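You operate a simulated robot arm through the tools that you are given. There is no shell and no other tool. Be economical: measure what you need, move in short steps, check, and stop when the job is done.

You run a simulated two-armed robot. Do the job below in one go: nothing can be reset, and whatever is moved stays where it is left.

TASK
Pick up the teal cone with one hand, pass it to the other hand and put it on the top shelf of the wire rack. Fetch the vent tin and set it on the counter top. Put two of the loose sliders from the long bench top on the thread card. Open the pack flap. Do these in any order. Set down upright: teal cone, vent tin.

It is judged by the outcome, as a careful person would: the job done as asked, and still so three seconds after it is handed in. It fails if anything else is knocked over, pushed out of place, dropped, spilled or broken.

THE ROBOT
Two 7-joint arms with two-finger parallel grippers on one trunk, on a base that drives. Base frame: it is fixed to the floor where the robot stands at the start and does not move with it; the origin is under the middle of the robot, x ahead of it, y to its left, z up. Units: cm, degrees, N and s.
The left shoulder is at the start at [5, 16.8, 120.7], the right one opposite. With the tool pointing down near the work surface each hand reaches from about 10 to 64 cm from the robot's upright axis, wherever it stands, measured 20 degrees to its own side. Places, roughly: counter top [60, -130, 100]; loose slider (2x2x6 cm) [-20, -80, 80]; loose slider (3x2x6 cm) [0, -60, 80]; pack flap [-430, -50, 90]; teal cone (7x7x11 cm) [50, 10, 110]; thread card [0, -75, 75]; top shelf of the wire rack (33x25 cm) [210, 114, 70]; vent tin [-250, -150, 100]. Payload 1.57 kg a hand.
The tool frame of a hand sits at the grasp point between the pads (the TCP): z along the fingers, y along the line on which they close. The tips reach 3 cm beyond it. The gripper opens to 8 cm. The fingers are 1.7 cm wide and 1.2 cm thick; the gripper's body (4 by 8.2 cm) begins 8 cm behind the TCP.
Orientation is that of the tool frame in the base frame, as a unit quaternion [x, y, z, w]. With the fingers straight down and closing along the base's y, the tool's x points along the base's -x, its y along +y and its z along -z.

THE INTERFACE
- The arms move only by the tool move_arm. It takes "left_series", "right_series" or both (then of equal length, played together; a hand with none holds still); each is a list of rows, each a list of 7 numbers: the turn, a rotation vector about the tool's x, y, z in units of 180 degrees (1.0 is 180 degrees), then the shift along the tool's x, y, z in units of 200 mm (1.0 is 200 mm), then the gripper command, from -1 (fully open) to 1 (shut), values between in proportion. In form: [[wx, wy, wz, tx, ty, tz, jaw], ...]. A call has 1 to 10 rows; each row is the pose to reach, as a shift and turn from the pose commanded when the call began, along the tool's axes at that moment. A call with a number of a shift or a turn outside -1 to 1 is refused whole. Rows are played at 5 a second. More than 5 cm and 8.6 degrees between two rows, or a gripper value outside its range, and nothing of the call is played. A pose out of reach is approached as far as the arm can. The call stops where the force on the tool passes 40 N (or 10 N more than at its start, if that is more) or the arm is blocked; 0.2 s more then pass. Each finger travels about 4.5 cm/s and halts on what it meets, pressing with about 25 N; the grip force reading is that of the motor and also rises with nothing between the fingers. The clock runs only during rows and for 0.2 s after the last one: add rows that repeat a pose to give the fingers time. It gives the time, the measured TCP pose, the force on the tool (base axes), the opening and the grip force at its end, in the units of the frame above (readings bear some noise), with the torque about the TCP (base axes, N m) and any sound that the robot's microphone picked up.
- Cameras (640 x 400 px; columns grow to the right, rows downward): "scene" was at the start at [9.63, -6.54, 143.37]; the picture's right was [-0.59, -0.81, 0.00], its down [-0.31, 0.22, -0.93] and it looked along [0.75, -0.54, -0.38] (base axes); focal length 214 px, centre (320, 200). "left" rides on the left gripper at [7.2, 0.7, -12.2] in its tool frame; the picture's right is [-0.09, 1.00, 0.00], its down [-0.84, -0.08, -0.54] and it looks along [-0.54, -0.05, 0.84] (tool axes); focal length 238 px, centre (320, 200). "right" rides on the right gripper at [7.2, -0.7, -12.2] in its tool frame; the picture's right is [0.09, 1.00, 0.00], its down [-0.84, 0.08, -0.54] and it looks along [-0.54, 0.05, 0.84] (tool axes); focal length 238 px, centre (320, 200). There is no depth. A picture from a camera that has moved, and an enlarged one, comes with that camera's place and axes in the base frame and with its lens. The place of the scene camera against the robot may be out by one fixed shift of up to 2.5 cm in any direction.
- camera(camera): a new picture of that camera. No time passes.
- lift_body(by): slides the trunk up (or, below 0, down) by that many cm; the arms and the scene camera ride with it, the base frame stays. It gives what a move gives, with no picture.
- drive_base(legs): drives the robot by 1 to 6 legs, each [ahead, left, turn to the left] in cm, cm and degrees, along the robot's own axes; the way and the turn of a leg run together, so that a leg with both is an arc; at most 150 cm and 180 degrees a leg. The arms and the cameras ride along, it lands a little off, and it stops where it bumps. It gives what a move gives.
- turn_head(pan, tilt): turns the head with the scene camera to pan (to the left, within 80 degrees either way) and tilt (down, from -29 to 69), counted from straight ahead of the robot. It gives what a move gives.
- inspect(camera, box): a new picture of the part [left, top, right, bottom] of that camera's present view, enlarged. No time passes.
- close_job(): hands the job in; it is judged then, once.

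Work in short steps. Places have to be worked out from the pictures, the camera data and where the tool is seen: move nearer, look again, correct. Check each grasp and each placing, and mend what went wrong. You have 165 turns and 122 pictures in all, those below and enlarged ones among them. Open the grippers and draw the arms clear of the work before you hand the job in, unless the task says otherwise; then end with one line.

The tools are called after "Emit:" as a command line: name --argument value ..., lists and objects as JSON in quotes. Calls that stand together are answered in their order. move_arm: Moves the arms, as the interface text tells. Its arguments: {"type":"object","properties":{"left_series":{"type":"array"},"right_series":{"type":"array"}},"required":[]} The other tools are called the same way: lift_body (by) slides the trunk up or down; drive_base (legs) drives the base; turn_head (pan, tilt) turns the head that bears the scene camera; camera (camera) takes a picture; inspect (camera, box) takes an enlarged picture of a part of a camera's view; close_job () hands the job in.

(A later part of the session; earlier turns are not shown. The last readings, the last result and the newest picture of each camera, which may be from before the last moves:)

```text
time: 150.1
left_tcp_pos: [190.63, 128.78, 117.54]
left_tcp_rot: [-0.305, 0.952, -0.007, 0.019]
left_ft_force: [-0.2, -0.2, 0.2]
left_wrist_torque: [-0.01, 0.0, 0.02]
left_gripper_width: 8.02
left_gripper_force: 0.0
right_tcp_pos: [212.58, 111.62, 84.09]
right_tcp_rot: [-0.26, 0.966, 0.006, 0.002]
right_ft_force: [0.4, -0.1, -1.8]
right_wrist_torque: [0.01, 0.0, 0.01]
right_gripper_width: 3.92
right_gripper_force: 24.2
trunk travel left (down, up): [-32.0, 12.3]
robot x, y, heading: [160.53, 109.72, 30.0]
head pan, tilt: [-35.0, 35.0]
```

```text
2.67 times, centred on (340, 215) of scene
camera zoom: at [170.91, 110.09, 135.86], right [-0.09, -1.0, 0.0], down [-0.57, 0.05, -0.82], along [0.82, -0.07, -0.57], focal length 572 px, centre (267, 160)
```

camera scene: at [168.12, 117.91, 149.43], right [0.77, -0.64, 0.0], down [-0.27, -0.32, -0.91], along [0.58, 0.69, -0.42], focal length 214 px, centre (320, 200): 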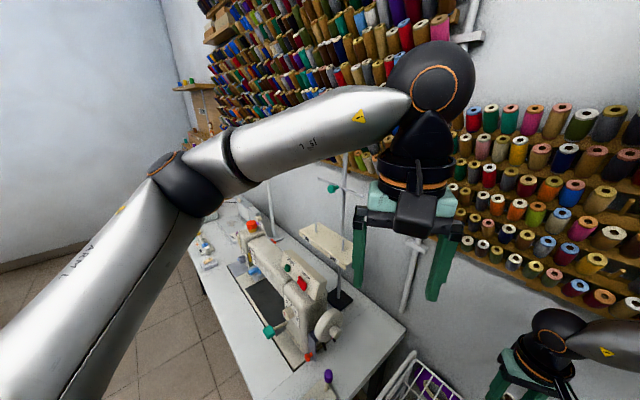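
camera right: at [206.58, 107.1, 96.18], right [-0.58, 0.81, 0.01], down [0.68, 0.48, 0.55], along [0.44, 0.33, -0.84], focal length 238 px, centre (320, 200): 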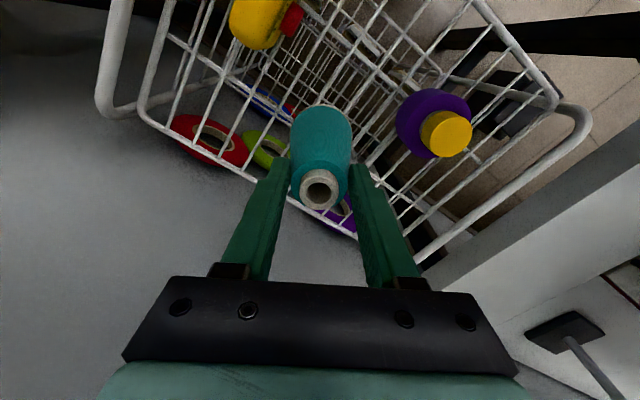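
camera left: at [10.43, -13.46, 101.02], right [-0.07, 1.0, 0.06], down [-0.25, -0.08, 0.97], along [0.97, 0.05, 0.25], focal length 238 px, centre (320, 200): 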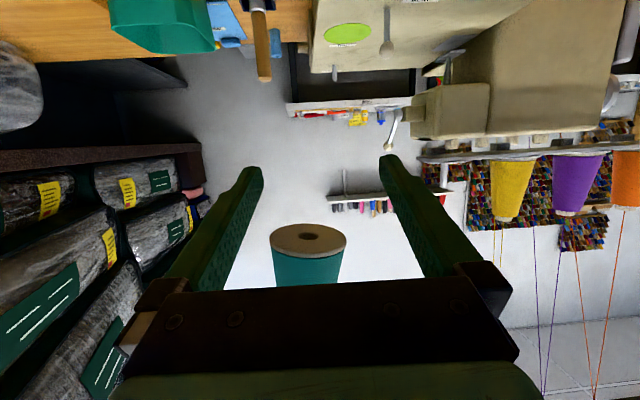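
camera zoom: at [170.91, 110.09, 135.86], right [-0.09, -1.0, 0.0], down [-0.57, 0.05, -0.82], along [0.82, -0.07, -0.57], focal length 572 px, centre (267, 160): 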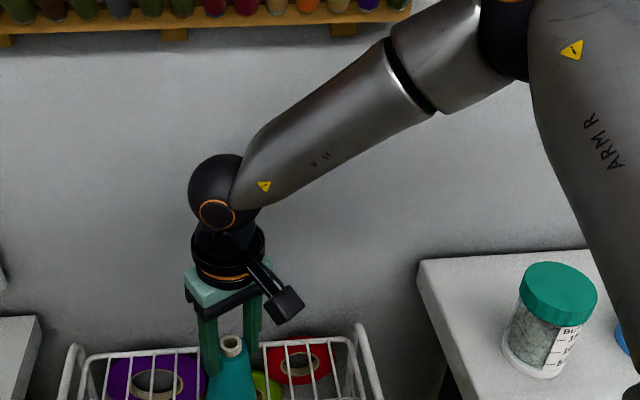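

Cone base should be ~5 cm above the shelf. I look at the shelf directly and lower 3 cm more.

Emit:
lift_body --by -3

Emit:
turn_head --pan -35 --tilt 55

Emit:
inspect --camera "scene" --box '[240, 100, 400, 200]'

```text
time: 150.9
left_tcp_pos: [190.72, 128.79, 114.62]
left_tcp_rot: [-0.304, 0.952, -0.006, 0.018]
left_ft_force: [0.4, 0.0, 0.1]
left_wrist_torque: [0.01, 0.01, 0.04]
left_gripper_width: 7.97
left_gripper_force: 0.1
right_tcp_pos: [212.5, 111.64, 81.15]
right_tcp_rot: [-0.261, 0.965, 0.006, 0.003]
right_ft_force: [-0.3, 1.1, 0.1]
right_wrist_torque: [-0.05, -0.01, -0.04]
right_gripper_width: 3.91
right_gripper_force: 24.8
trunk travel left (down, up): [-29.0, 15.3]
robot x, y, heading: [160.58, 109.95, 30.0]
head pan, tilt: [-35.0, 35.0]
```

```text
time: 151.7
left_tcp_pos: [190.67, 128.75, 114.58]
left_tcp_rot: [-0.305, 0.952, -0.007, 0.018]
left_ft_force: [0.5, -0.8, -0.7]
left_wrist_torque: [0.02, 0.02, -0.01]
left_gripper_width: 8.0
left_gripper_force: 0.1
right_tcp_pos: [212.57, 111.64, 81.13]
right_tcp_rot: [-0.261, 0.965, 0.006, 0.002]
right_ft_force: [-0.5, 0.7, -1.5]
right_wrist_torque: [0.01, 0.01, -0.04]
right_gripper_width: 3.94
right_gripper_force: 25.3
trunk travel left (down, up): [-29.0, 15.3]
robot x, y, heading: [160.4, 110.02, 29.8]
head pan, tilt: [-35.0, 55.0]
```

```text
4.00 times, centred on (320, 150) of scene
camera zoom: at [169.32, 110.22, 130.04], right [-0.09, -1.0, 0.0], down [-0.82, 0.07, -0.57], along [0.57, -0.05, -0.82], focal length 858 px, centre (320, 400)
```

zoom: 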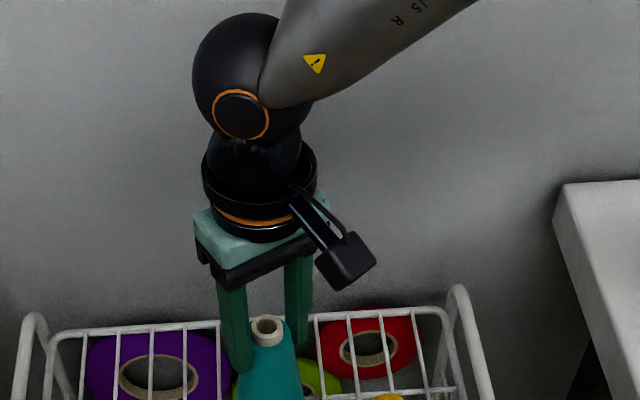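

Still free (force unchanged). I go down in small steps watching the vertical force.

Emit:
lift_body --by -1

Emit:
inspect --camera "scene" --box '[240, 150, 400, 250]'

```text
time: 152.3
left_tcp_pos: [190.49, 128.84, 113.72]
left_tcp_rot: [-0.304, 0.952, -0.007, 0.02]
left_ft_force: [-0.6, 0.1, -0.2]
left_wrist_torque: [-0.01, -0.01, -0.01]
left_gripper_width: 8.01
left_gripper_force: 0.0
right_tcp_pos: [212.53, 111.87, 80.46]
right_tcp_rot: [-0.261, 0.965, 0.008, 0.007]
right_ft_force: [-0.1, 1.6, 25.1]
right_wrist_torque: [0.13, -0.12, -0.04]
right_gripper_width: 4.05
right_gripper_force: 24.9
trunk travel left (down, up): [-28.0, 16.3]
robot x, y, heading: [160.5, 110.04, 30.0]
head pan, tilt: [-35.0, 55.0]
```

```text
4.00 times, centred on (320, 200) of scene
camera zoom: at [169.07, 110.23, 129.09], right [-0.09, -1.0, 0.0], down [-0.81, 0.07, -0.58], along [0.57, -0.05, -0.82], focal length 858 px, centre (320, 200)
```

zoom: 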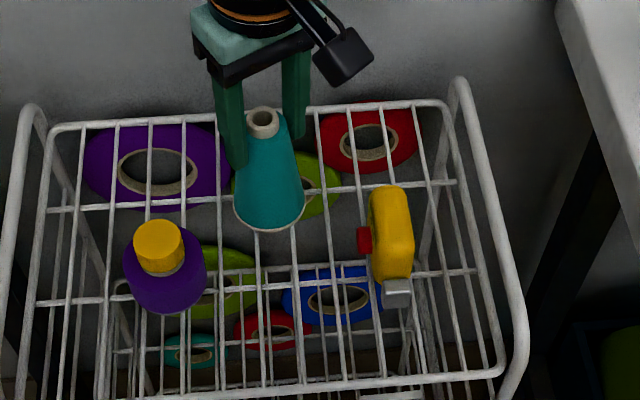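

Contact with the shelf (25 N). I ease up 0.5 cm to relieve the press, then open the fingers a little.

Emit:
lift_body --by 0.5

Emit:
move_arm --right_series '[[0, 0, 0, 0, 0, 0, 0.2], [0, 0, 0, 0, 0, 0, -0.1], [0, 0, 0, 0, 0, 0, -0.4], [0, 0, 0, 0, 0, 0, -0.5]]'

Emit:
camera --camera "right"

```text
time: 152.8
left_tcp_pos: [190.62, 128.75, 114.14]
left_tcp_rot: [-0.305, 0.952, -0.007, 0.019]
left_ft_force: [0.5, -0.3, -0.3]
left_wrist_torque: [-0.02, 0.0, 0.02]
left_gripper_width: 8.0
left_gripper_force: 0.1
right_tcp_pos: [212.47, 111.53, 80.54]
right_tcp_rot: [-0.259, 0.966, 0.005, 0.002]
right_ft_force: [1.2, 1.8, 6.3]
right_wrist_torque: [0.34, -0.3, 0.01]
right_gripper_width: 4.07
right_gripper_force: 24.7
trunk travel left (down, up): [-28.5, 15.8]
robot x, y, heading: [160.31, 109.72, 29.8]
head pan, tilt: [-35.0, 55.0]
```

```text
time: 153.8
left_tcp_pos: [190.63, 128.7, 114.12]
left_tcp_rot: [-0.305, 0.952, -0.007, 0.018]
left_ft_force: [0.9, 0.1, 0.0]
left_wrist_torque: [0.0, -0.01, 0.01]
left_gripper_width: 8.0
left_gripper_force: 0.0
right_tcp_pos: [212.47, 111.51, 80.65]
right_tcp_rot: [-0.26, 0.966, 0.006, 0.002]
right_ft_force: [0.2, -0.3, -0.6]
right_wrist_torque: [-0.01, 0.0, 0.04]
right_gripper_width: 6.02
right_gripper_force: 0.1
trunk travel left (down, up): [-28.5, 15.8]
robot x, y, heading: [160.62, 110.37, 30.0]
head pan, tilt: [-35.0, 55.0]
```

```text
60 pictures are left
camera right: at [206.58, 107.09, 92.67], right [-0.58, 0.81, 0.01], down [0.68, 0.48, 0.55], along [0.44, 0.33, -0.84], focal length 238 px, centre (320, 200)
```

right: 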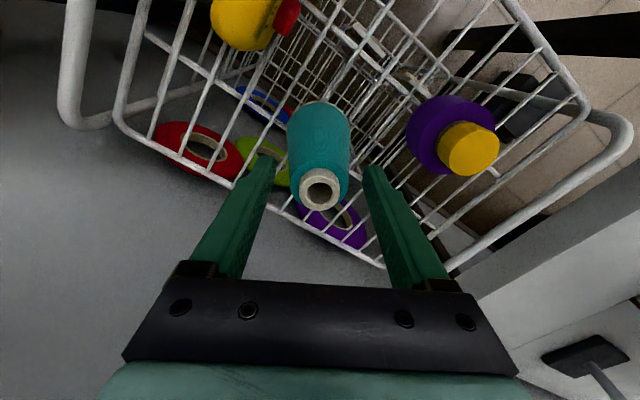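

Released and standing. I raise the trunk 15 cm straight up and check the cone from the scene camera.

Emit:
lift_body --by 15

Emit:
camera --camera "right"

```text
time: 155.6
left_tcp_pos: [190.61, 128.69, 129.01]
left_tcp_rot: [-0.305, 0.952, -0.007, 0.018]
left_ft_force: [-0.5, -0.6, 0.3]
left_wrist_torque: [-0.01, 0.05, -0.01]
left_gripper_width: 8.0
left_gripper_force: 0.0
right_tcp_pos: [212.5, 111.55, 95.56]
right_tcp_rot: [-0.26, 0.966, 0.006, 0.003]
right_ft_force: [-0.4, -0.3, 0.0]
right_wrist_torque: [0.02, 0.03, -0.01]
right_gripper_width: 5.98
right_gripper_force: 0.0
trunk travel left (down, up): [-43.5, 0.8]
robot x, y, heading: [160.26, 109.79, 30.3]
head pan, tilt: [-35.0, 55.0]
```

```text
59 pictures are left
camera right: at [206.59, 107.1, 107.66], right [-0.58, 0.81, 0.01], down [0.68, 0.48, 0.55], along [0.44, 0.33, -0.84], focal length 238 px, centre (320, 200)
```

right: 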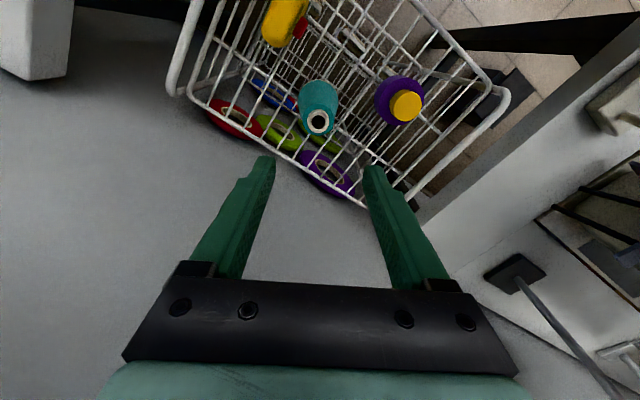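

The cone stands upright on the top shelf. I back away and turn to look at the counter from this side.

Emit:
drive_base --legs '[[-27, 16.5, 0], [0, 0, -120]]'

Emit:
turn_head --pan 5 --tilt 20

Emit:
camera --camera "scene"

```text
time: 162.7
left_tcp_pos: [131.41, 74.53, 129.14]
left_tcp_rot: [0.662, 0.749, -0.019, 0.003]
left_ft_force: [-0.1, 1.0, -0.3]
left_wrist_torque: [-0.03, -0.02, 0.02]
left_gripper_width: 8.0
left_gripper_force: 0.0
right_tcp_pos: [105.92, 63.47, 95.69]
right_tcp_rot: [0.697, 0.717, 0.001, 0.007]
right_ft_force: [0.3, -0.5, 1.1]
right_wrist_torque: [-0.02, 0.01, -0.01]
right_gripper_width: 6.0
right_gripper_force: 0.1
trunk travel left (down, up): [-43.5, 0.8]
robot x, y, heading: [129.4, 110.11, -88.6]
head pan, tilt: [-35.0, 55.0]
```

```text
time: 163.7
left_tcp_pos: [131.37, 74.48, 129.1]
left_tcp_rot: [0.662, 0.75, -0.019, 0.003]
left_ft_force: [-0.5, -0.2, -0.1]
left_wrist_torque: [0.01, 0.01, 0.01]
left_gripper_width: 7.99
left_gripper_force: 0.1
right_tcp_pos: [105.84, 63.49, 95.53]
right_tcp_rot: [0.697, 0.718, 0.001, 0.007]
right_ft_force: [-0.2, 0.7, -0.2]
right_wrist_torque: [0.0, 0.01, -0.02]
right_gripper_width: 6.0
right_gripper_force: 0.1
trunk travel left (down, up): [-43.5, 0.8]
robot x, y, heading: [129.11, 109.87, -88.4]
head pan, tilt: [5.0, 20.0]
```

```text
58 pictures are left
camera scene: at [128.46, 95.64, 149.74], right [-0.99, -0.11, 0.0], down [-0.04, 0.34, -0.94], along [0.11, -0.93, -0.34], focal length 214 px, centre (320, 200)
```

scene: 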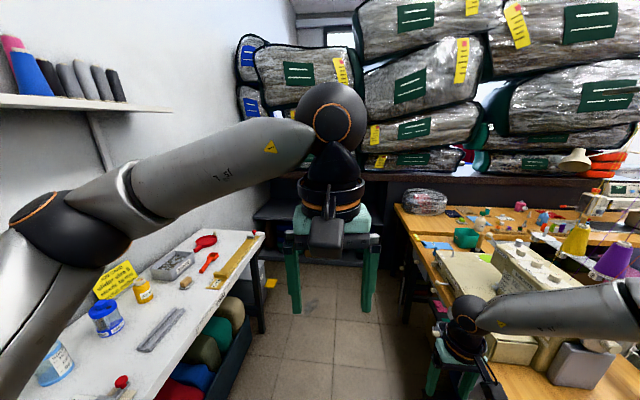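

I use the left wrist camera to see the floor and counter area ahead.

Emit:
camera --camera "left"

Emit:
inspect --camera "scene" --box '[230, 140, 470, 290]'

```text
57 pictures are left
camera left: at [131.53, 82.11, 141.0], right [1.0, 0.03, -0.02], down [0.04, -0.82, 0.57], along [0.0, -0.57, -0.82], focal length 238 px, centre (320, 200)
```

left: 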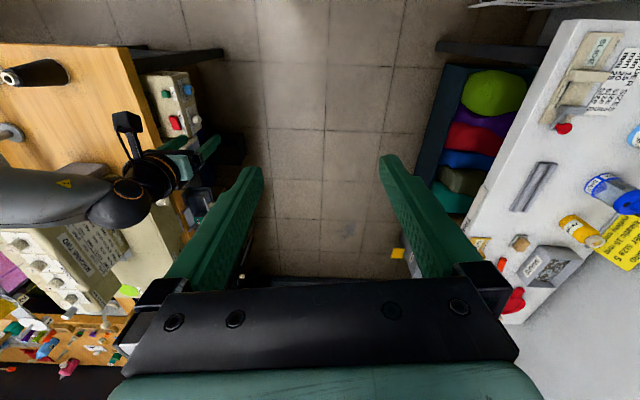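

```text
2.67 times, centred on (350, 215) of scene
camera zoom: at [128.46, 95.64, 149.74], right [-0.99, -0.11, 0.0], down [-0.04, 0.34, -0.94], along [0.11, -0.93, -0.34], focal length 572 px, centre (240, 160)
```

zoom: 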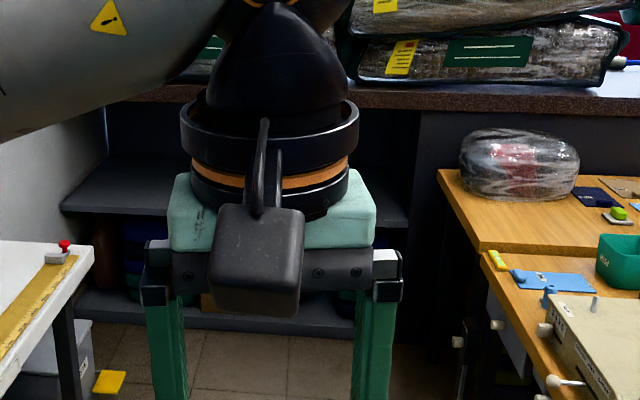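

The counter is reachable from this side as a fallback. Now I go back the way I came toward the vent tin: reverse up the corridor, then face -x.

Emit:
drive_base --legs '[[-150, -9, -1.5], [-97, 0, 0], [0, 0, -90]]'

Emit:
turn_head --pan 0 --tilt 30

Emit:
camera --camera "scene"

```text
refused: leg 1 is longer than a leg can be; nothing moved
```

```text
time: 164.4
left_tcp_pos: [131.36, 74.48, 129.0]
left_tcp_rot: [0.662, 0.749, -0.019, 0.003]
left_ft_force: [0.2, -0.7, -0.1]
left_wrist_torque: [0.02, -0.01, -0.01]
left_gripper_width: 7.99
left_gripper_force: 0.0
right_tcp_pos: [105.92, 63.48, 95.64]
right_tcp_rot: [0.696, 0.718, 0.001, 0.007]
right_ft_force: [0.2, 0.0, 0.6]
right_wrist_torque: [0.03, 0.02, -0.01]
right_gripper_width: 5.98
right_gripper_force: 0.1
trunk travel left (down, up): [-43.5, 0.8]
robot x, y, heading: [128.94, 109.95, -88.4]
head pan, tilt: [0.0, 30.0]
```

```text
55 pictures are left
camera scene: at [127.64, 95.85, 148.14], right [-1.0, -0.03, 0.0], down [-0.01, 0.5, -0.87], along [0.02, -0.87, -0.5], focal length 214 px, centre (320, 200)
```

scene: 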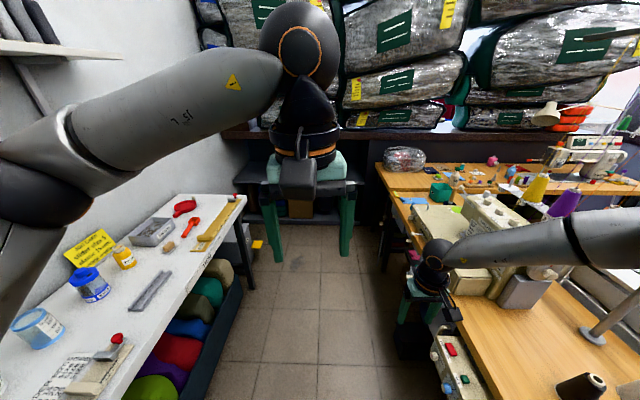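

Leg slightly too long; I split it.

Emit:
drive_base --legs '[[-120, -9, -1.5], [-126, 0, 0], [0, 0, -90]]'

Emit:
camera --camera "scene"

```text
time: 180.3
left_tcp_pos: [83.82, 355.8, 129.1]
left_tcp_rot: [0.999, 0.03, -0.016, -0.012]
left_ft_force: [0.2, 0.9, -0.7]
left_wrist_torque: [0.02, 0.03, 0.0]
left_gripper_width: 7.99
left_gripper_force: 0.2
right_tcp_pos: [74.29, 381.88, 95.66]
right_tcp_rot: [1.0, -0.016, -0.005, 0.005]
right_ft_force: [0.1, -0.1, 0.6]
right_wrist_torque: [0.05, 0.0, 0.0]
right_gripper_width: 5.99
right_gripper_force: 0.0
trunk travel left (down, up): [-43.5, 0.8]
robot x, y, heading: [118.89, 355.94, 178.2]
head pan, tilt: [0.0, 30.0]
```

```text
54 pictures are left
camera scene: at [104.33, 355.01, 148.14], right [0.04, 1.0, 0.0], down [0.5, -0.02, -0.87], along [-0.87, 0.03, -0.5], focal length 214 px, centre (320, 200)
```

scene: 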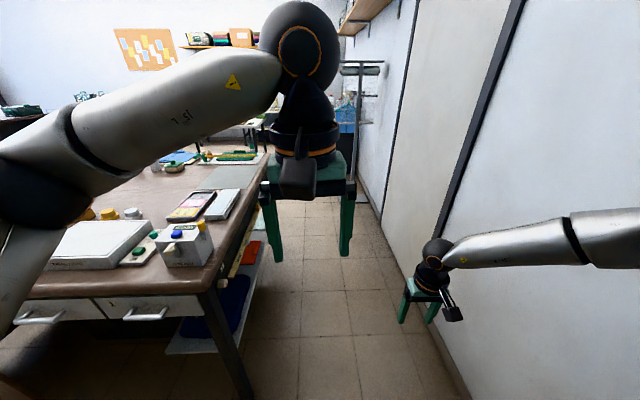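

Clear ahead. I drive along the passage and then strafe down past the table's end.

Emit:
drive_base --legs '[[0, 0, 2], [140, 0, 0], [80, 0, 0], [0, 110, 0]]'

Emit:
turn_head --pan 40 --tilt 22

Emit:
camera --camera "scene"

```text
time: 196.8
left_tcp_pos: [-141.2, 252.05, 129.08]
left_tcp_rot: [1.0, 0.013, -0.015, -0.012]
left_ft_force: [0.0, 0.3, -0.4]
left_wrist_torque: [0.01, -0.02, 0.0]
left_gripper_width: 8.02
left_gripper_force: 0.0
right_tcp_pos: [-149.76, 278.46, 95.71]
right_tcp_rot: [0.999, -0.033, -0.005, 0.005]
right_ft_force: [0.3, 0.1, 0.1]
right_wrist_torque: [0.0, 0.0, 0.03]
right_gripper_width: 5.99
right_gripper_force: 0.1
trunk travel left (down, up): [-43.5, 0.8]
robot x, y, heading: [-105.48, 251.03, 176.2]
head pan, tilt: [0.0, 30.0]
```

```text
time: 197.8
left_tcp_pos: [-141.08, 252.13, 129.1]
left_tcp_rot: [1.0, 0.012, -0.015, -0.012]
left_ft_force: [0.5, 0.0, 0.0]
left_wrist_torque: [-0.02, 0.04, -0.03]
left_gripper_width: 8.0
left_gripper_force: 0.1
right_tcp_pos: [-149.69, 278.62, 95.64]
right_tcp_rot: [0.999, -0.033, -0.005, 0.005]
right_ft_force: [0.8, 0.2, -0.3]
right_wrist_torque: [0.01, 0.02, -0.02]
right_gripper_width: 6.03
right_gripper_force: 0.1
trunk travel left (down, up): [-43.5, 0.8]
robot x, y, heading: [-105.65, 251.02, 176.1]
head pan, tilt: [40.0, 22.0]
```

```text
53 pictures are left
camera scene: at [-119.05, 244.62, 149.42], right [-0.59, 0.81, 0.0], down [0.3, 0.22, -0.93], along [-0.75, -0.55, -0.37], focal length 214 px, centre (320, 200)
```

scene: 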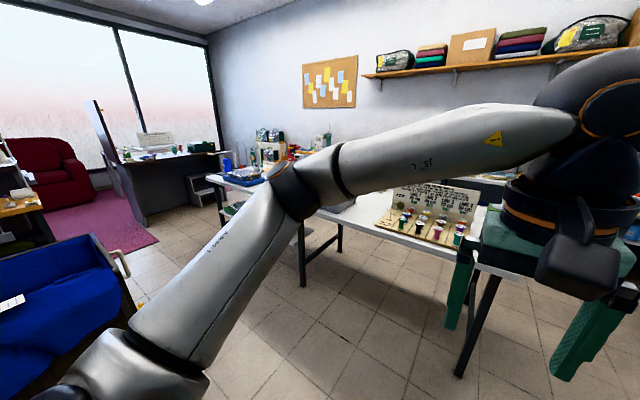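

I turn to face -y and go through the corridor between bin and white table, raising the right hand first.

Emit:
move_arm --right_series '[[0, 0, 0, 0.05, 0.05, -0.2, -1], [0, 0, 0, 0.1, 0.1, -0.4, -1], [0, 0, 0, 0.15, 0.15, -0.6, -1], [0, 0, 0, 0.2, 0.2, -0.8, -1]]'

Emit:
drive_base --legs '[[0, 0, 94], [0, -68, 0], [100, 0, 0]]'

Emit:
turn_head --pan -15 --tilt 20

Emit:
camera --camera "scene"

```text
time: 198.8
left_tcp_pos: [-141.09, 252.14, 129.08]
left_tcp_rot: [1.0, 0.013, -0.015, -0.012]
left_ft_force: [1.5, 0.6, 0.3]
left_wrist_torque: [0.0, 0.01, 0.04]
left_gripper_width: 7.99
left_gripper_force: 0.0
right_tcp_pos: [-145.84, 274.19, 111.48]
right_tcp_rot: [0.999, -0.033, -0.005, 0.005]
right_ft_force: [-0.4, -0.2, 0.1]
right_wrist_torque: [-0.06, 0.03, 0.01]
right_gripper_width: 8.01
right_gripper_force: 0.0
trunk travel left (down, up): [-43.5, 0.8]
robot x, y, heading: [-105.83, 250.93, 175.8]
head pan, tilt: [40.0, 22.0]
```

```text
time: 211.2
left_tcp_pos: [-164.16, 114.59, 129.05]
left_tcp_rot: [0.658, 0.752, -0.019, 0.002]
left_ft_force: [-0.4, 0.2, 0.1]
left_wrist_torque: [0.02, -0.03, -0.01]
left_gripper_width: 7.99
left_gripper_force: 0.1
right_tcp_pos: [-185.56, 107.42, 111.48]
right_tcp_rot: [0.692, 0.722, 0.0, 0.007]
right_ft_force: [-0.2, -0.3, -0.8]
right_wrist_torque: [0.01, 0.01, 0.02]
right_gripper_width: 8.0
right_gripper_force: 0.0
trunk travel left (down, up): [-43.5, 0.8]
robot x, y, heading: [-166.87, 149.89, -87.3]
head pan, tilt: [40.0, 22.0]
```

```text
time: 212.5
left_tcp_pos: [-164.17, 114.54, 129.09]
left_tcp_rot: [0.658, 0.753, -0.019, 0.004]
left_ft_force: [0.3, 0.5, -0.7]
left_wrist_torque: [0.01, 0.01, 0.03]
left_gripper_width: 8.02
left_gripper_force: 0.0
right_tcp_pos: [-185.56, 107.48, 111.4]
right_tcp_rot: [0.692, 0.722, 0.001, 0.007]
right_ft_force: [-0.3, 0.3, -0.4]
right_wrist_torque: [-0.01, -0.02, -0.02]
right_gripper_width: 8.02
right_gripper_force: 0.0
trunk travel left (down, up): [-43.5, 0.8]
robot x, y, heading: [-166.91, 149.91, -87.3]
head pan, tilt: [-15.0, 20.0]
```

```text
52 pictures are left
camera scene: at [-170.53, 135.78, 149.74], right [-0.98, 0.22, 0.0], down [0.07, 0.33, -0.94], along [-0.21, -0.92, -0.34], focal length 214 px, centre (320, 200)
```

scene: 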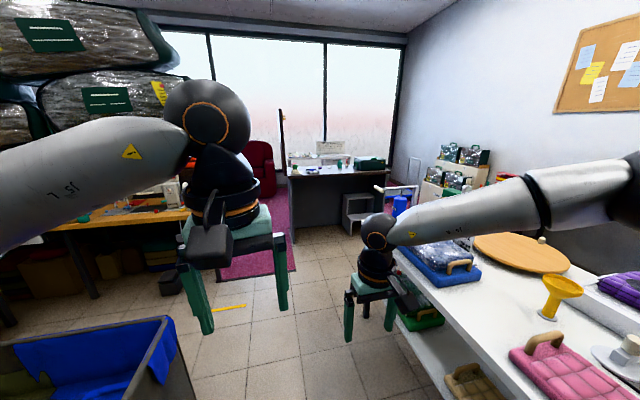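

The black desk ahead at about (-240,-140) likely holds the vent tin. I drive on and zoom in there.

Emit:
drive_base --legs '[[130, 0, -2.5]]'

Emit:
turn_head --pan -30 --tilt 25

Emit:
camera --camera "scene"

Emit:
inspect --camera "scene" --box '[180, 120, 420, 270]'

```text
time: 219.0
left_tcp_pos: [-164.49, -15.55, 129.09]
left_tcp_rot: [0.678, 0.734, -0.019, 0.003]
left_ft_force: [1.2, 0.0, -0.7]
left_wrist_torque: [-0.02, -0.03, 0.0]
left_gripper_width: 7.98
left_gripper_force: 0.0
right_tcp_pos: [-186.18, -21.47, 111.47]
right_tcp_rot: [0.712, 0.702, 0.001, 0.006]
right_ft_force: [0.7, 0.5, -0.2]
right_wrist_torque: [0.01, -0.01, 0.0]
right_gripper_width: 8.0
right_gripper_force: 0.1
trunk travel left (down, up): [-43.5, 0.8]
robot x, y, heading: [-165.25, 20.0, -90.9]
head pan, tilt: [-15.0, 20.0]
```

```text
time: 219.8
left_tcp_pos: [-164.36, -15.7, 129.15]
left_tcp_rot: [0.678, 0.735, -0.02, 0.003]
left_ft_force: [-0.3, -0.2, -0.6]
left_wrist_torque: [0.02, 0.0, 0.0]
left_gripper_width: 8.0
left_gripper_force: 0.0
right_tcp_pos: [-186.2, -21.4, 111.49]
right_tcp_rot: [0.711, 0.703, 0.001, 0.007]
right_ft_force: [0.3, 0.2, -0.4]
right_wrist_torque: [-0.03, -0.01, 0.01]
right_gripper_width: 8.04
right_gripper_force: 0.0
trunk travel left (down, up): [-43.5, 0.8]
robot x, y, heading: [-164.71, 19.99, -90.8]
head pan, tilt: [-30.0, 25.0]
```

```text
51 pictures are left
camera scene: at [-171.77, 6.95, 148.94], right [-0.86, 0.51, 0.0], down [0.22, 0.36, -0.91], along [-0.46, -0.78, -0.42], focal length 214 px, centre (320, 200)
```

scene: 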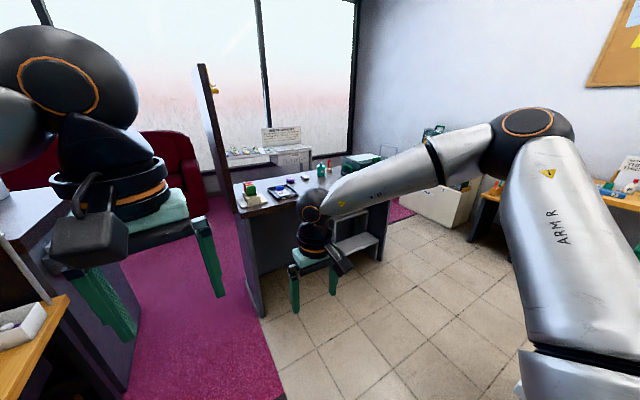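

```text
2.67 times, centred on (300, 195) of scene
camera zoom: at [-171.77, 6.95, 148.94], right [-0.86, 0.51, 0.0], down [0.22, 0.36, -0.91], along [-0.46, -0.78, -0.42], focal length 572 px, centre (373, 213)
```

zoom: 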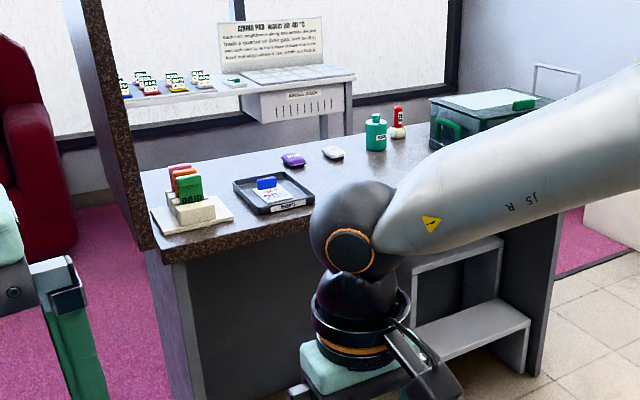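

A teal tin-like can stands on the reception desk at about (-250,-126); there's a counter on the left side with an opening between. I drive toward the desk for a closer look.

Emit:
drive_base --legs '[[50, 0, 0.8], [0, -75, 0]]'

Emit:
camera --camera "right"

Emit:
turn_head --pan 0 --tilt 35

Emit:
camera --camera "scene"

```text
time: 226.4
left_tcp_pos: [-239.35, -65.53, 129.2]
left_tcp_rot: [0.678, 0.735, -0.019, 0.002]
left_ft_force: [0.3, -1.0, -0.2]
left_wrist_torque: [-0.03, -0.02, 0.02]
left_gripper_width: 7.99
left_gripper_force: 0.0
right_tcp_pos: [-261.24, -71.37, 111.42]
right_tcp_rot: [0.71, 0.704, 0.001, 0.007]
right_ft_force: [-0.4, -1.0, -0.7]
right_wrist_torque: [-0.04, -0.02, 0.0]
right_gripper_width: 7.97
right_gripper_force: 0.1
trunk travel left (down, up): [-43.5, 0.8]
robot x, y, heading: [-240.12, -30.26, -90.7]
head pan, tilt: [-30.0, 25.0]
```

```text
49 pictures are left
camera right: at [-261.91, -64.36, 123.54], right [1.0, 0.08, 0.01], down [0.06, -0.83, 0.55], along [0.05, -0.55, -0.84], focal length 238 px, centre (320, 200)
```

right: 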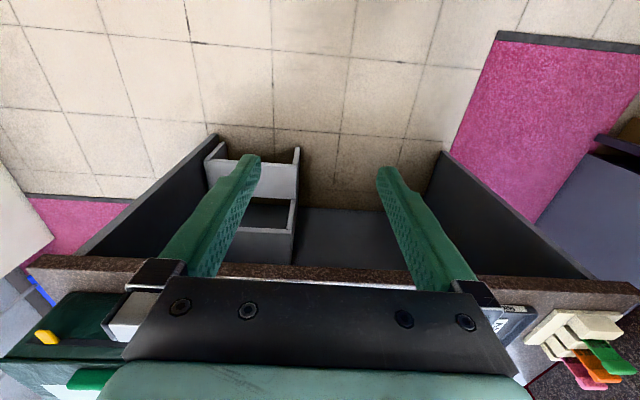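

```text
time: 227.3
left_tcp_pos: [-239.24, -65.72, 129.0]
left_tcp_rot: [0.677, 0.735, -0.019, 0.002]
left_ft_force: [-0.1, -0.8, -0.2]
left_wrist_torque: [0.01, 0.0, 0.0]
left_gripper_width: 7.98
left_gripper_force: 0.0
right_tcp_pos: [-261.09, -71.57, 111.52]
right_tcp_rot: [0.711, 0.703, 0.0, 0.007]
right_ft_force: [0.3, -0.8, 0.5]
right_wrist_torque: [-0.02, -0.02, -0.02]
right_gripper_width: 8.02
right_gripper_force: 0.2
trunk travel left (down, up): [-43.5, 0.8]
robot x, y, heading: [-240.19, -29.97, -90.7]
head pan, tilt: [0.0, 35.0]
```

```text
48 pictures are left
camera scene: at [-242.18, -43.99, 147.36], right [-1.0, 0.01, 0.0], down [0.01, 0.57, -0.82], along [-0.01, -0.82, -0.57], focal length 214 px, centre (320, 200)
```

scene: 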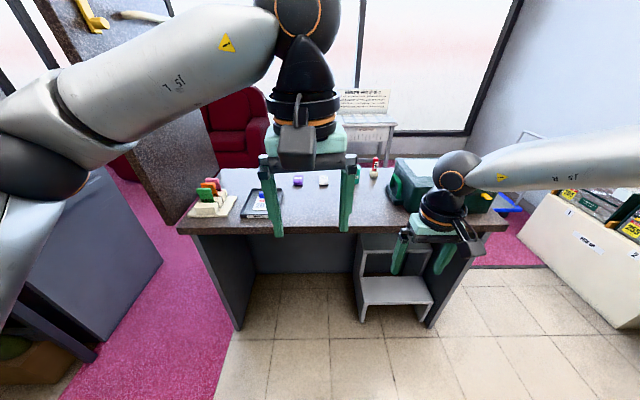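

My left hand hides the desk centre. I sidestep left to see the items between the hands.

Emit:
drive_base --legs '[[0, 20, 0.7]]'

Emit:
inspect --camera "scene" --box '[280, 120, 520, 270]'

```text
time: 228.9
left_tcp_pos: [-218.7, -65.69, 129.09]
left_tcp_rot: [0.671, 0.741, -0.019, 0.003]
left_ft_force: [0.4, -0.3, 0.5]
left_wrist_torque: [0.01, 0.01, -0.04]
left_gripper_width: 8.02
left_gripper_force: 0.2
right_tcp_pos: [-240.34, -71.89, 111.49]
right_tcp_rot: [0.705, 0.709, 0.0, 0.007]
right_ft_force: [-0.3, 0.1, 0.2]
right_wrist_torque: [0.0, 0.06, -0.03]
right_gripper_width: 8.01
right_gripper_force: 0.0
trunk travel left (down, up): [-43.5, 0.8]
robot x, y, heading: [-220.34, -30.24, -89.9]
head pan, tilt: [0.0, 35.0]
```

```text
2.67 times, centred on (400, 195) of scene
camera zoom: at [-221.94, -44.08, 147.36], right [-1.0, 0.0, 0.0], down [0.0, 0.57, -0.82], along [0.0, -0.82, -0.57], focal length 572 px, centre (107, 213)
```

zoom: 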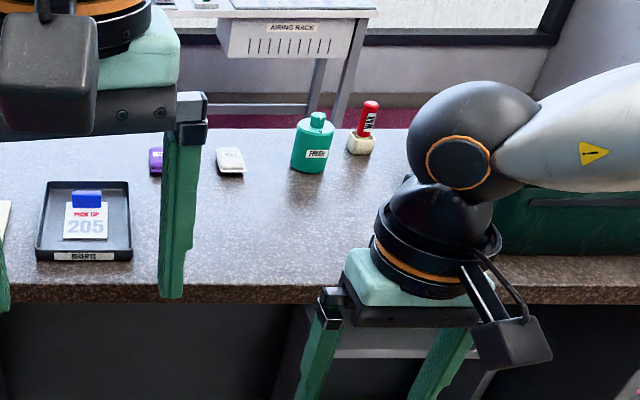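

I zoom on the teal tin's label and the neighbours.

Emit:
inspect --camera "scene" --box '[385, 155, 425, 190]'

Emit:
inspect --camera "scene" --box '[325, 165, 385, 195]'

```text
11.43 times, centred on (405, 172) of scene
camera zoom: at [-221.94, -44.08, 147.36], right [-1.0, 0.0, 0.0], down [0.0, 0.57, -0.82], along [0.0, -0.82, -0.57], focal length 2451 px, centre (-651, 514)
```

zoom: 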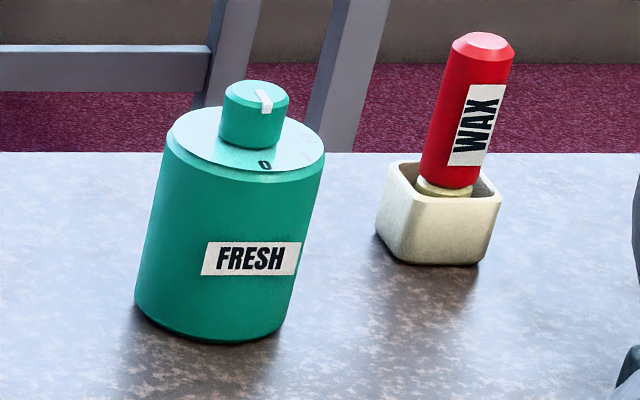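

```text
10.67 times, centred on (355, 180) of scene
camera zoom: at [-221.94, -44.08, 147.36], right [-1.0, 0.0, 0.0], down [0.0, 0.57, -0.82], along [0.0, -0.82, -0.57], focal length 2288 px, centre (-53, 413)
```

zoom: 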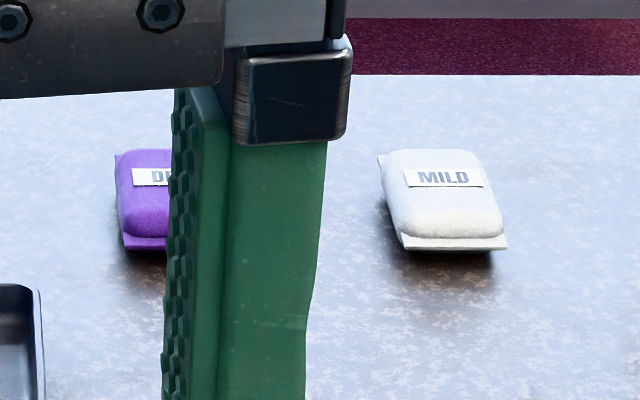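

This "FRESH" tin with the dial cap is the vent tin, about 7 cm wide, near (-260,-138). I drive up to the desk and look with the right wrist camera.

Emit:
drive_base --legs '[[45, -19, 0]]'

Emit:
lift_body --by -8

Emit:
camera --camera "right"

Emit:
camera --camera "scene"

```text
time: 231.8
left_tcp_pos: [-238.27, -110.69, 129.15]
left_tcp_rot: [0.673, 0.739, -0.02, 0.002]
left_ft_force: [-0.4, -0.5, 0.7]
left_wrist_torque: [0.02, -0.03, 0.02]
left_gripper_width: 8.01
left_gripper_force: 0.1
right_tcp_pos: [-260.08, -116.9, 111.49]
right_tcp_rot: [0.707, 0.707, 0.001, 0.006]
right_ft_force: [0.5, 0.3, 0.1]
right_wrist_torque: [0.06, 0.03, 0.0]
right_gripper_width: 8.0
right_gripper_force: 0.0
trunk travel left (down, up): [-43.5, 0.8]
robot x, y, heading: [-239.36, -75.28, -90.1]
head pan, tilt: [0.0, 35.0]
```

```text
time: 233.0
left_tcp_pos: [-238.3, -110.72, 121.11]
left_tcp_rot: [0.673, 0.739, -0.02, 0.003]
left_ft_force: [0.0, 0.4, -0.7]
left_wrist_torque: [0.0, 0.0, 0.01]
left_gripper_width: 8.02
left_gripper_force: 0.1
right_tcp_pos: [-260.09, -116.86, 103.58]
right_tcp_rot: [0.706, 0.708, 0.001, 0.007]
right_ft_force: [-0.8, -1.0, 0.5]
right_wrist_torque: [0.0, -0.02, -0.02]
right_gripper_width: 8.01
right_gripper_force: 0.0
trunk travel left (down, up): [-35.5, 8.8]
robot x, y, heading: [-239.83, -75.07, -90.2]
head pan, tilt: [0.0, 35.0]
```

```text
44 pictures are left
camera right: at [-260.86, -109.66, 115.56], right [1.0, 0.09, 0.01], down [0.07, -0.83, 0.55], along [0.06, -0.55, -0.84], focal length 238 px, centre (320, 200)
```

right: 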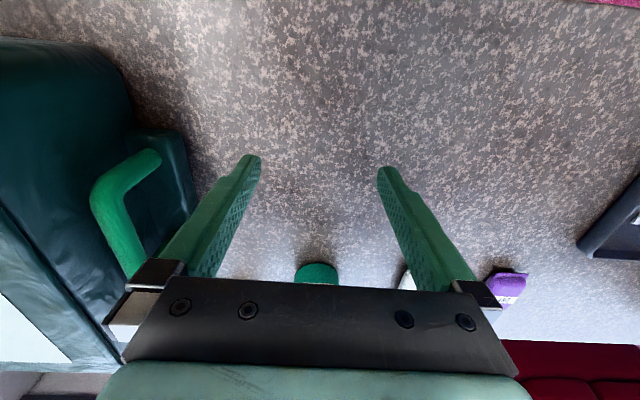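

```text
43 pictures are left
camera scene: at [-241.36, -89.07, 139.36], right [-1.0, 0.0, 0.0], down [0.0, 0.57, -0.82], along [0.0, -0.82, -0.57], focal length 214 px, centre (320, 200)
```

scene: 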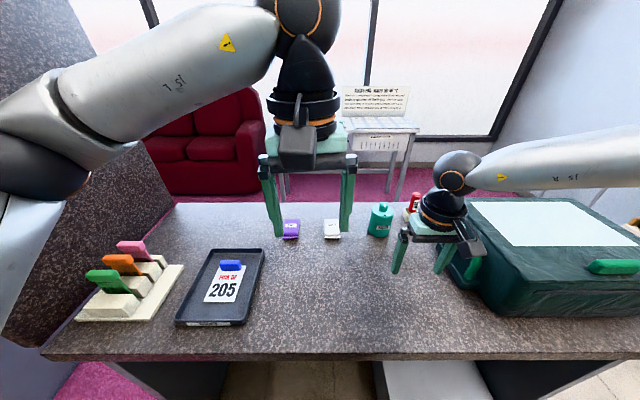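

I raise the right hand and move it forward for a second, closer view of the tin.

Emit:
move_arm --right_series '[[0, 0, 0, 0, 0, -0.2, -1], [0, 0, 0, -0.15, 0, -0.4, -1], [0, 0, 0, -0.35, 0, -0.5, -1], [0, 0, 0, -0.55, 0, -0.5, -1]]'

Emit:
camera --camera "right"

```text
time: 234.0
left_tcp_pos: [-238.48, -110.74, 121.05]
left_tcp_rot: [0.673, 0.739, -0.019, 0.003]
left_ft_force: [0.3, 0.5, -1.1]
left_wrist_torque: [0.0, -0.03, 0.02]
left_gripper_width: 8.01
left_gripper_force: 0.0
right_tcp_pos: [-261.03, -126.98, 113.33]
right_tcp_rot: [0.707, 0.707, 0.0, 0.007]
right_ft_force: [-0.1, -0.3, 0.4]
right_wrist_torque: [-0.04, -0.01, -0.03]
right_gripper_width: 8.02
right_gripper_force: 0.1
right hand out of reach, approached as far as the arm can: row 4
trunk travel left (down, up): [-35.5, 8.8]
robot x, y, heading: [-239.76, -75.5, -90.4]
head pan, tilt: [0.0, 35.0]
```

```text
42 pictures are left
camera right: at [-261.84, -119.77, 125.28], right [1.0, 0.09, 0.01], down [0.07, -0.83, 0.55], along [0.06, -0.55, -0.83], focal length 238 px, centre (320, 200)
```

right: 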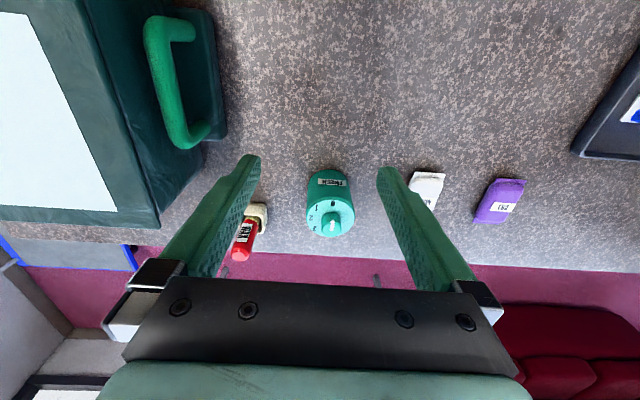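

Solved: desk top z≈91.5; tin centre ≈(-258.4,-140.2), body ~6.8 cm wide, top ≈99, knob to ≈101.5. I drive 9 cm closer (kneehole is open), then move over the tin.

Emit:
drive_base --legs '[[9, 0, 0]]'

Emit:
move_arm --right_series '[[0, 0, 0, -0.1, 0.06, 0, -1], [0, 0, 0, -0.2, 0.13, 0, -1]]'

Emit:
camera --camera "right"

```text
time: 235.1
left_tcp_pos: [-238.43, -119.41, 121.0]
left_tcp_rot: [0.675, 0.737, -0.019, 0.003]
left_ft_force: [-0.5, 0.5, 0.0]
left_wrist_torque: [0.0, 0.01, 0.0]
left_gripper_width: 7.99
left_gripper_force: 0.0
right_tcp_pos: [-261.07, -135.47, 113.16]
right_tcp_rot: [0.709, 0.705, 0.002, 0.007]
right_ft_force: [-0.5, -0.7, 0.6]
right_wrist_torque: [-0.02, 0.0, 0.02]
right_gripper_width: 8.0
right_gripper_force: 0.0
trunk travel left (down, up): [-35.5, 8.8]
robot x, y, heading: [-239.41, -83.75, -90.4]
head pan, tilt: [0.0, 35.0]
```

```text
time: 235.7
left_tcp_pos: [-238.45, -119.27, 121.06]
left_tcp_rot: [0.675, 0.738, -0.02, 0.003]
left_ft_force: [-0.5, 0.0, 0.6]
left_wrist_torque: [0.03, -0.02, 0.01]
left_gripper_width: 8.0
left_gripper_force: 0.2
right_tcp_pos: [-261.25, -135.7, 112.81]
right_tcp_rot: [0.708, 0.706, 0.0, 0.009]
right_ft_force: [0.7, -0.3, 0.2]
right_wrist_torque: [0.02, 0.0, -0.01]
right_gripper_width: 8.01
right_gripper_force: 0.0
right hand out of reach, approached as far as the arm can: row 1, 2
trunk travel left (down, up): [-35.5, 8.8]
robot x, y, heading: [-239.8, -84.16, -90.1]
head pan, tilt: [0.0, 35.0]
```

```text
41 pictures are left
camera right: at [-261.99, -128.48, 124.79], right [1.0, 0.09, 0.01], down [0.07, -0.83, 0.55], along [0.06, -0.55, -0.83], focal length 238 px, centre (320, 200)
```

right: 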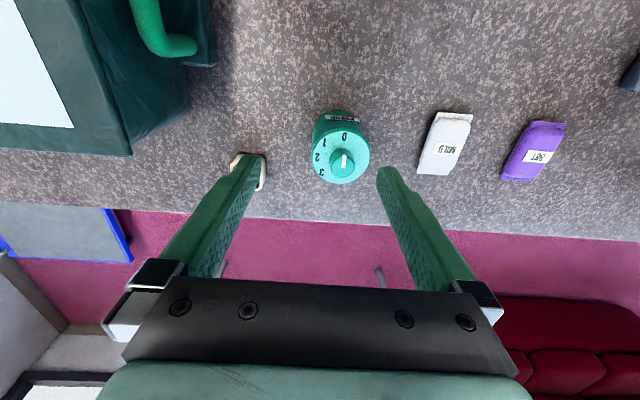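

Tin is at (-258.4,-139.3). I shift the base 3.7 cm ahead and 2.8 cm left to align the hand over it.

Emit:
drive_base --legs '[[3.7, 2.8, 0]]'

Emit:
camera --camera "right"

```text
time: 236.6
left_tcp_pos: [-235.66, -123.01, 121.04]
left_tcp_rot: [0.674, 0.738, -0.019, 0.003]
left_ft_force: [-0.1, -0.2, 0.6]
left_wrist_torque: [0.04, 0.03, 0.01]
left_gripper_width: 8.0
left_gripper_force: 0.1
right_tcp_pos: [-258.38, -139.28, 112.63]
right_tcp_rot: [0.708, 0.706, 0.001, 0.008]
right_ft_force: [0.0, -0.7, 0.1]
right_wrist_torque: [0.0, 0.01, 0.02]
right_gripper_width: 8.01
right_gripper_force: 0.1
trunk travel left (down, up): [-35.5, 8.8]
robot x, y, heading: [-236.9, -87.58, -90.2]
head pan, tilt: [0.0, 35.0]
```

```text
40 pictures are left
camera right: at [-259.22, -132.22, 124.75], right [1.0, 0.09, 0.01], down [0.07, -0.83, 0.55], along [0.06, -0.55, -0.83], focal length 238 px, centre (320, 200)
```

right: 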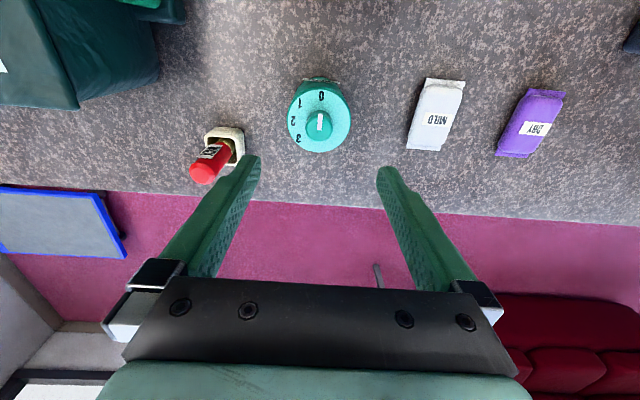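

Aligned. I lower the trunk 10 cm and check.

Emit:
lift_body --by -10

Emit:
camera --camera "right"

```text
time: 237.9
left_tcp_pos: [-235.71, -122.97, 111.07]
left_tcp_rot: [0.674, 0.738, -0.02, 0.005]
left_ft_force: [0.0, 0.2, -0.4]
left_wrist_torque: [0.0, -0.01, -0.01]
left_gripper_width: 8.01
left_gripper_force: 0.0
right_tcp_pos: [-258.43, -139.25, 102.83]
right_tcp_rot: [0.708, 0.706, 0.001, 0.008]
right_ft_force: [0.6, -1.3, 1.1]
right_wrist_torque: [-0.02, 0.05, 0.03]
right_gripper_width: 7.98
right_gripper_force: 0.0
trunk travel left (down, up): [-25.5, 18.8]
robot x, y, heading: [-236.7, -87.84, -90.3]
head pan, tilt: [0.0, 35.0]
```

```text
39 pictures are left
camera right: at [-259.28, -132.12, 114.79], right [1.0, 0.09, 0.01], down [0.07, -0.83, 0.55], along [0.06, -0.55, -0.83], focal length 238 px, centre (320, 200)
```

right: 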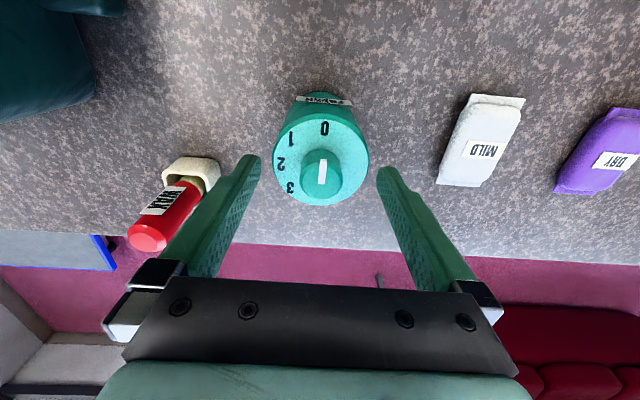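

Well centred. I lower 6.5 cm more so the pads straddle the tin body, then close.

Emit:
lift_body --by -6.5

Emit:
move_arm --right_series '[[0, 0, 0, 0, 0, 0, -0.4], [0, 0, 0, 0, 0, 0, 0.2], [0, 0, 0, 0, 0, 0, 1], [0, 0, 0, 0, 0, 0, 1]]'

Emit:
camera --camera "right"

```text
time: 239.0
left_tcp_pos: [-235.74, -122.88, 104.55]
left_tcp_rot: [0.674, 0.738, -0.019, 0.004]
left_ft_force: [0.3, -0.2, -0.4]
left_wrist_torque: [0.0, 0.0, -0.01]
left_gripper_width: 7.99
left_gripper_force: 0.1
right_tcp_pos: [-258.47, -139.3, 96.26]
right_tcp_rot: [0.708, 0.706, 0.0, 0.01]
right_ft_force: [-0.2, 0.3, 0.2]
right_wrist_torque: [-0.01, 0.0, 0.03]
right_gripper_width: 7.98
right_gripper_force: 0.0
trunk travel left (down, up): [-19.0, 25.3]
robot x, y, heading: [-236.59, -87.17, -90.4]
head pan, tilt: [0.0, 35.0]
```

```text
time: 240.0
left_tcp_pos: [-235.62, -122.95, 104.58]
left_tcp_rot: [0.674, 0.738, -0.019, 0.004]
left_ft_force: [-0.1, -0.7, 0.3]
left_wrist_torque: [-0.01, 0.01, 0.01]
left_gripper_width: 8.0
left_gripper_force: 0.0
right_tcp_pos: [-258.48, -139.35, 96.13]
right_tcp_rot: [0.708, 0.706, 0.0, 0.008]
right_ft_force: [-1.4, -1.1, 2.3]
right_wrist_torque: [0.01, 0.17, 0.0]
right_gripper_width: 6.52
right_gripper_force: 24.8
trunk travel left (down, up): [-19.0, 25.3]
robot x, y, heading: [-236.6, -87.41, -90.4]
head pan, tilt: [0.0, 35.0]
```

```text
38 pictures are left
camera right: at [-259.3, -132.13, 108.29], right [1.0, 0.09, 0.01], down [0.07, -0.83, 0.55], along [0.06, -0.55, -0.83], focal length 238 px, centre (320, 200)
```

right: 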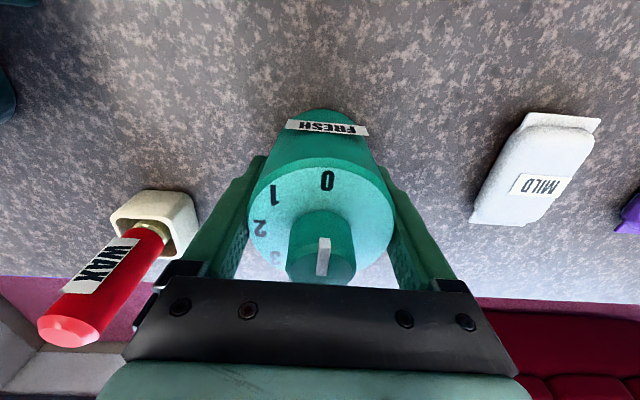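

Gripped (6.5 cm, 25 N). I lift by the trunk and back away from the desk, then look toward the counter's end to the left.

Emit:
lift_body --by 22

Emit:
drive_base --legs '[[-48, 0, 0]]'

Emit:
turn_head --pan 45 --tilt 30

Emit:
camera --camera "scene"

```text
time: 242.3
left_tcp_pos: [-235.68, -122.95, 126.6]
left_tcp_rot: [0.674, 0.738, -0.02, 0.004]
left_ft_force: [-0.5, -0.1, 0.2]
left_wrist_torque: [-0.01, 0.03, -0.01]
left_gripper_width: 8.0
left_gripper_force: 0.1
right_tcp_pos: [-258.54, -139.28, 118.33]
right_tcp_rot: [0.708, 0.706, 0.0, 0.008]
right_ft_force: [-0.6, 0.6, -1.2]
right_wrist_torque: [-0.04, 0.01, 0.02]
right_gripper_width: 6.54
right_gripper_force: 25.5
trunk travel left (down, up): [-41.0, 3.3]
robot x, y, heading: [-236.9, -87.46, -90.3]
head pan, tilt: [0.0, 35.0]
```

```text
time: 245.2
left_tcp_pos: [-235.35, -74.63, 126.53]
left_tcp_rot: [0.67, 0.742, -0.02, 0.003]
left_ft_force: [-0.1, -0.1, 0.6]
left_wrist_torque: [0.01, -0.01, 0.0]
left_gripper_width: 8.0
left_gripper_force: 0.0
right_tcp_pos: [-257.88, -91.27, 118.23]
right_tcp_rot: [0.705, 0.709, 0.001, 0.008]
right_ft_force: [0.8, 0.2, -1.7]
right_wrist_torque: [-0.03, 0.02, -0.03]
right_gripper_width: 6.53
right_gripper_force: 25.5
trunk travel left (down, up): [-41.0, 3.3]
robot x, y, heading: [-236.79, -39.3, -89.5]
head pan, tilt: [0.0, 35.0]
```

```text
time: 246.3
left_tcp_pos: [-235.39, -74.76, 126.72]
left_tcp_rot: [0.67, 0.742, -0.02, 0.004]
left_ft_force: [0.2, -0.2, -0.6]
left_wrist_torque: [-0.05, -0.01, -0.02]
left_gripper_width: 7.99
left_gripper_force: 0.1
right_tcp_pos: [-257.96, -91.23, 118.2]
right_tcp_rot: [0.705, 0.709, 0.0, 0.008]
right_ft_force: [1.4, -0.4, -1.6]
right_wrist_torque: [-0.02, 0.01, 0.0]
right_gripper_width: 6.53
right_gripper_force: 25.0
trunk travel left (down, up): [-41.0, 3.3]
robot x, y, heading: [-236.63, -39.5, -89.6]
head pan, tilt: [45.0, 30.0]
```

```text
37 pictures are left
camera scene: at [-232.26, -50.71, 145.63], right [-0.7, -0.71, 0.0], down [-0.36, 0.35, -0.87], along [0.62, -0.61, -0.5], focal length 214 px, centre (320, 200)
```

scene: 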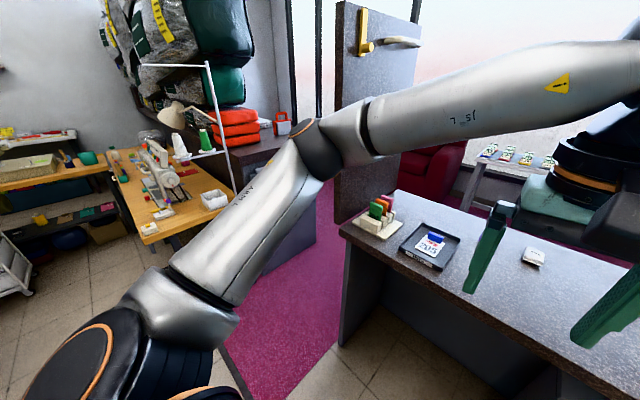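

The opening beside the desk leads to the counter's end. I zoom there to look for free space on the counter.

Emit:
inspect --camera "scene" --box '[100, 70, 340, 220]'

```text
2.67 times, centred on (220, 145) of scene
camera zoom: at [-232.26, -50.71, 145.63], right [-0.7, -0.71, 0.0], down [-0.36, 0.35, -0.87], along [0.62, -0.61, -0.5], focal length 572 px, centre (587, 347)
```

zoom: 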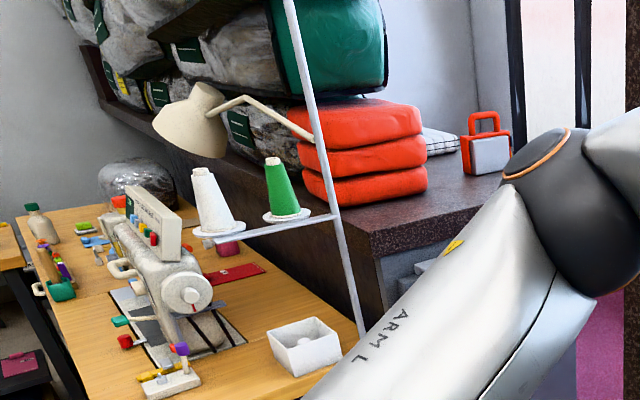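

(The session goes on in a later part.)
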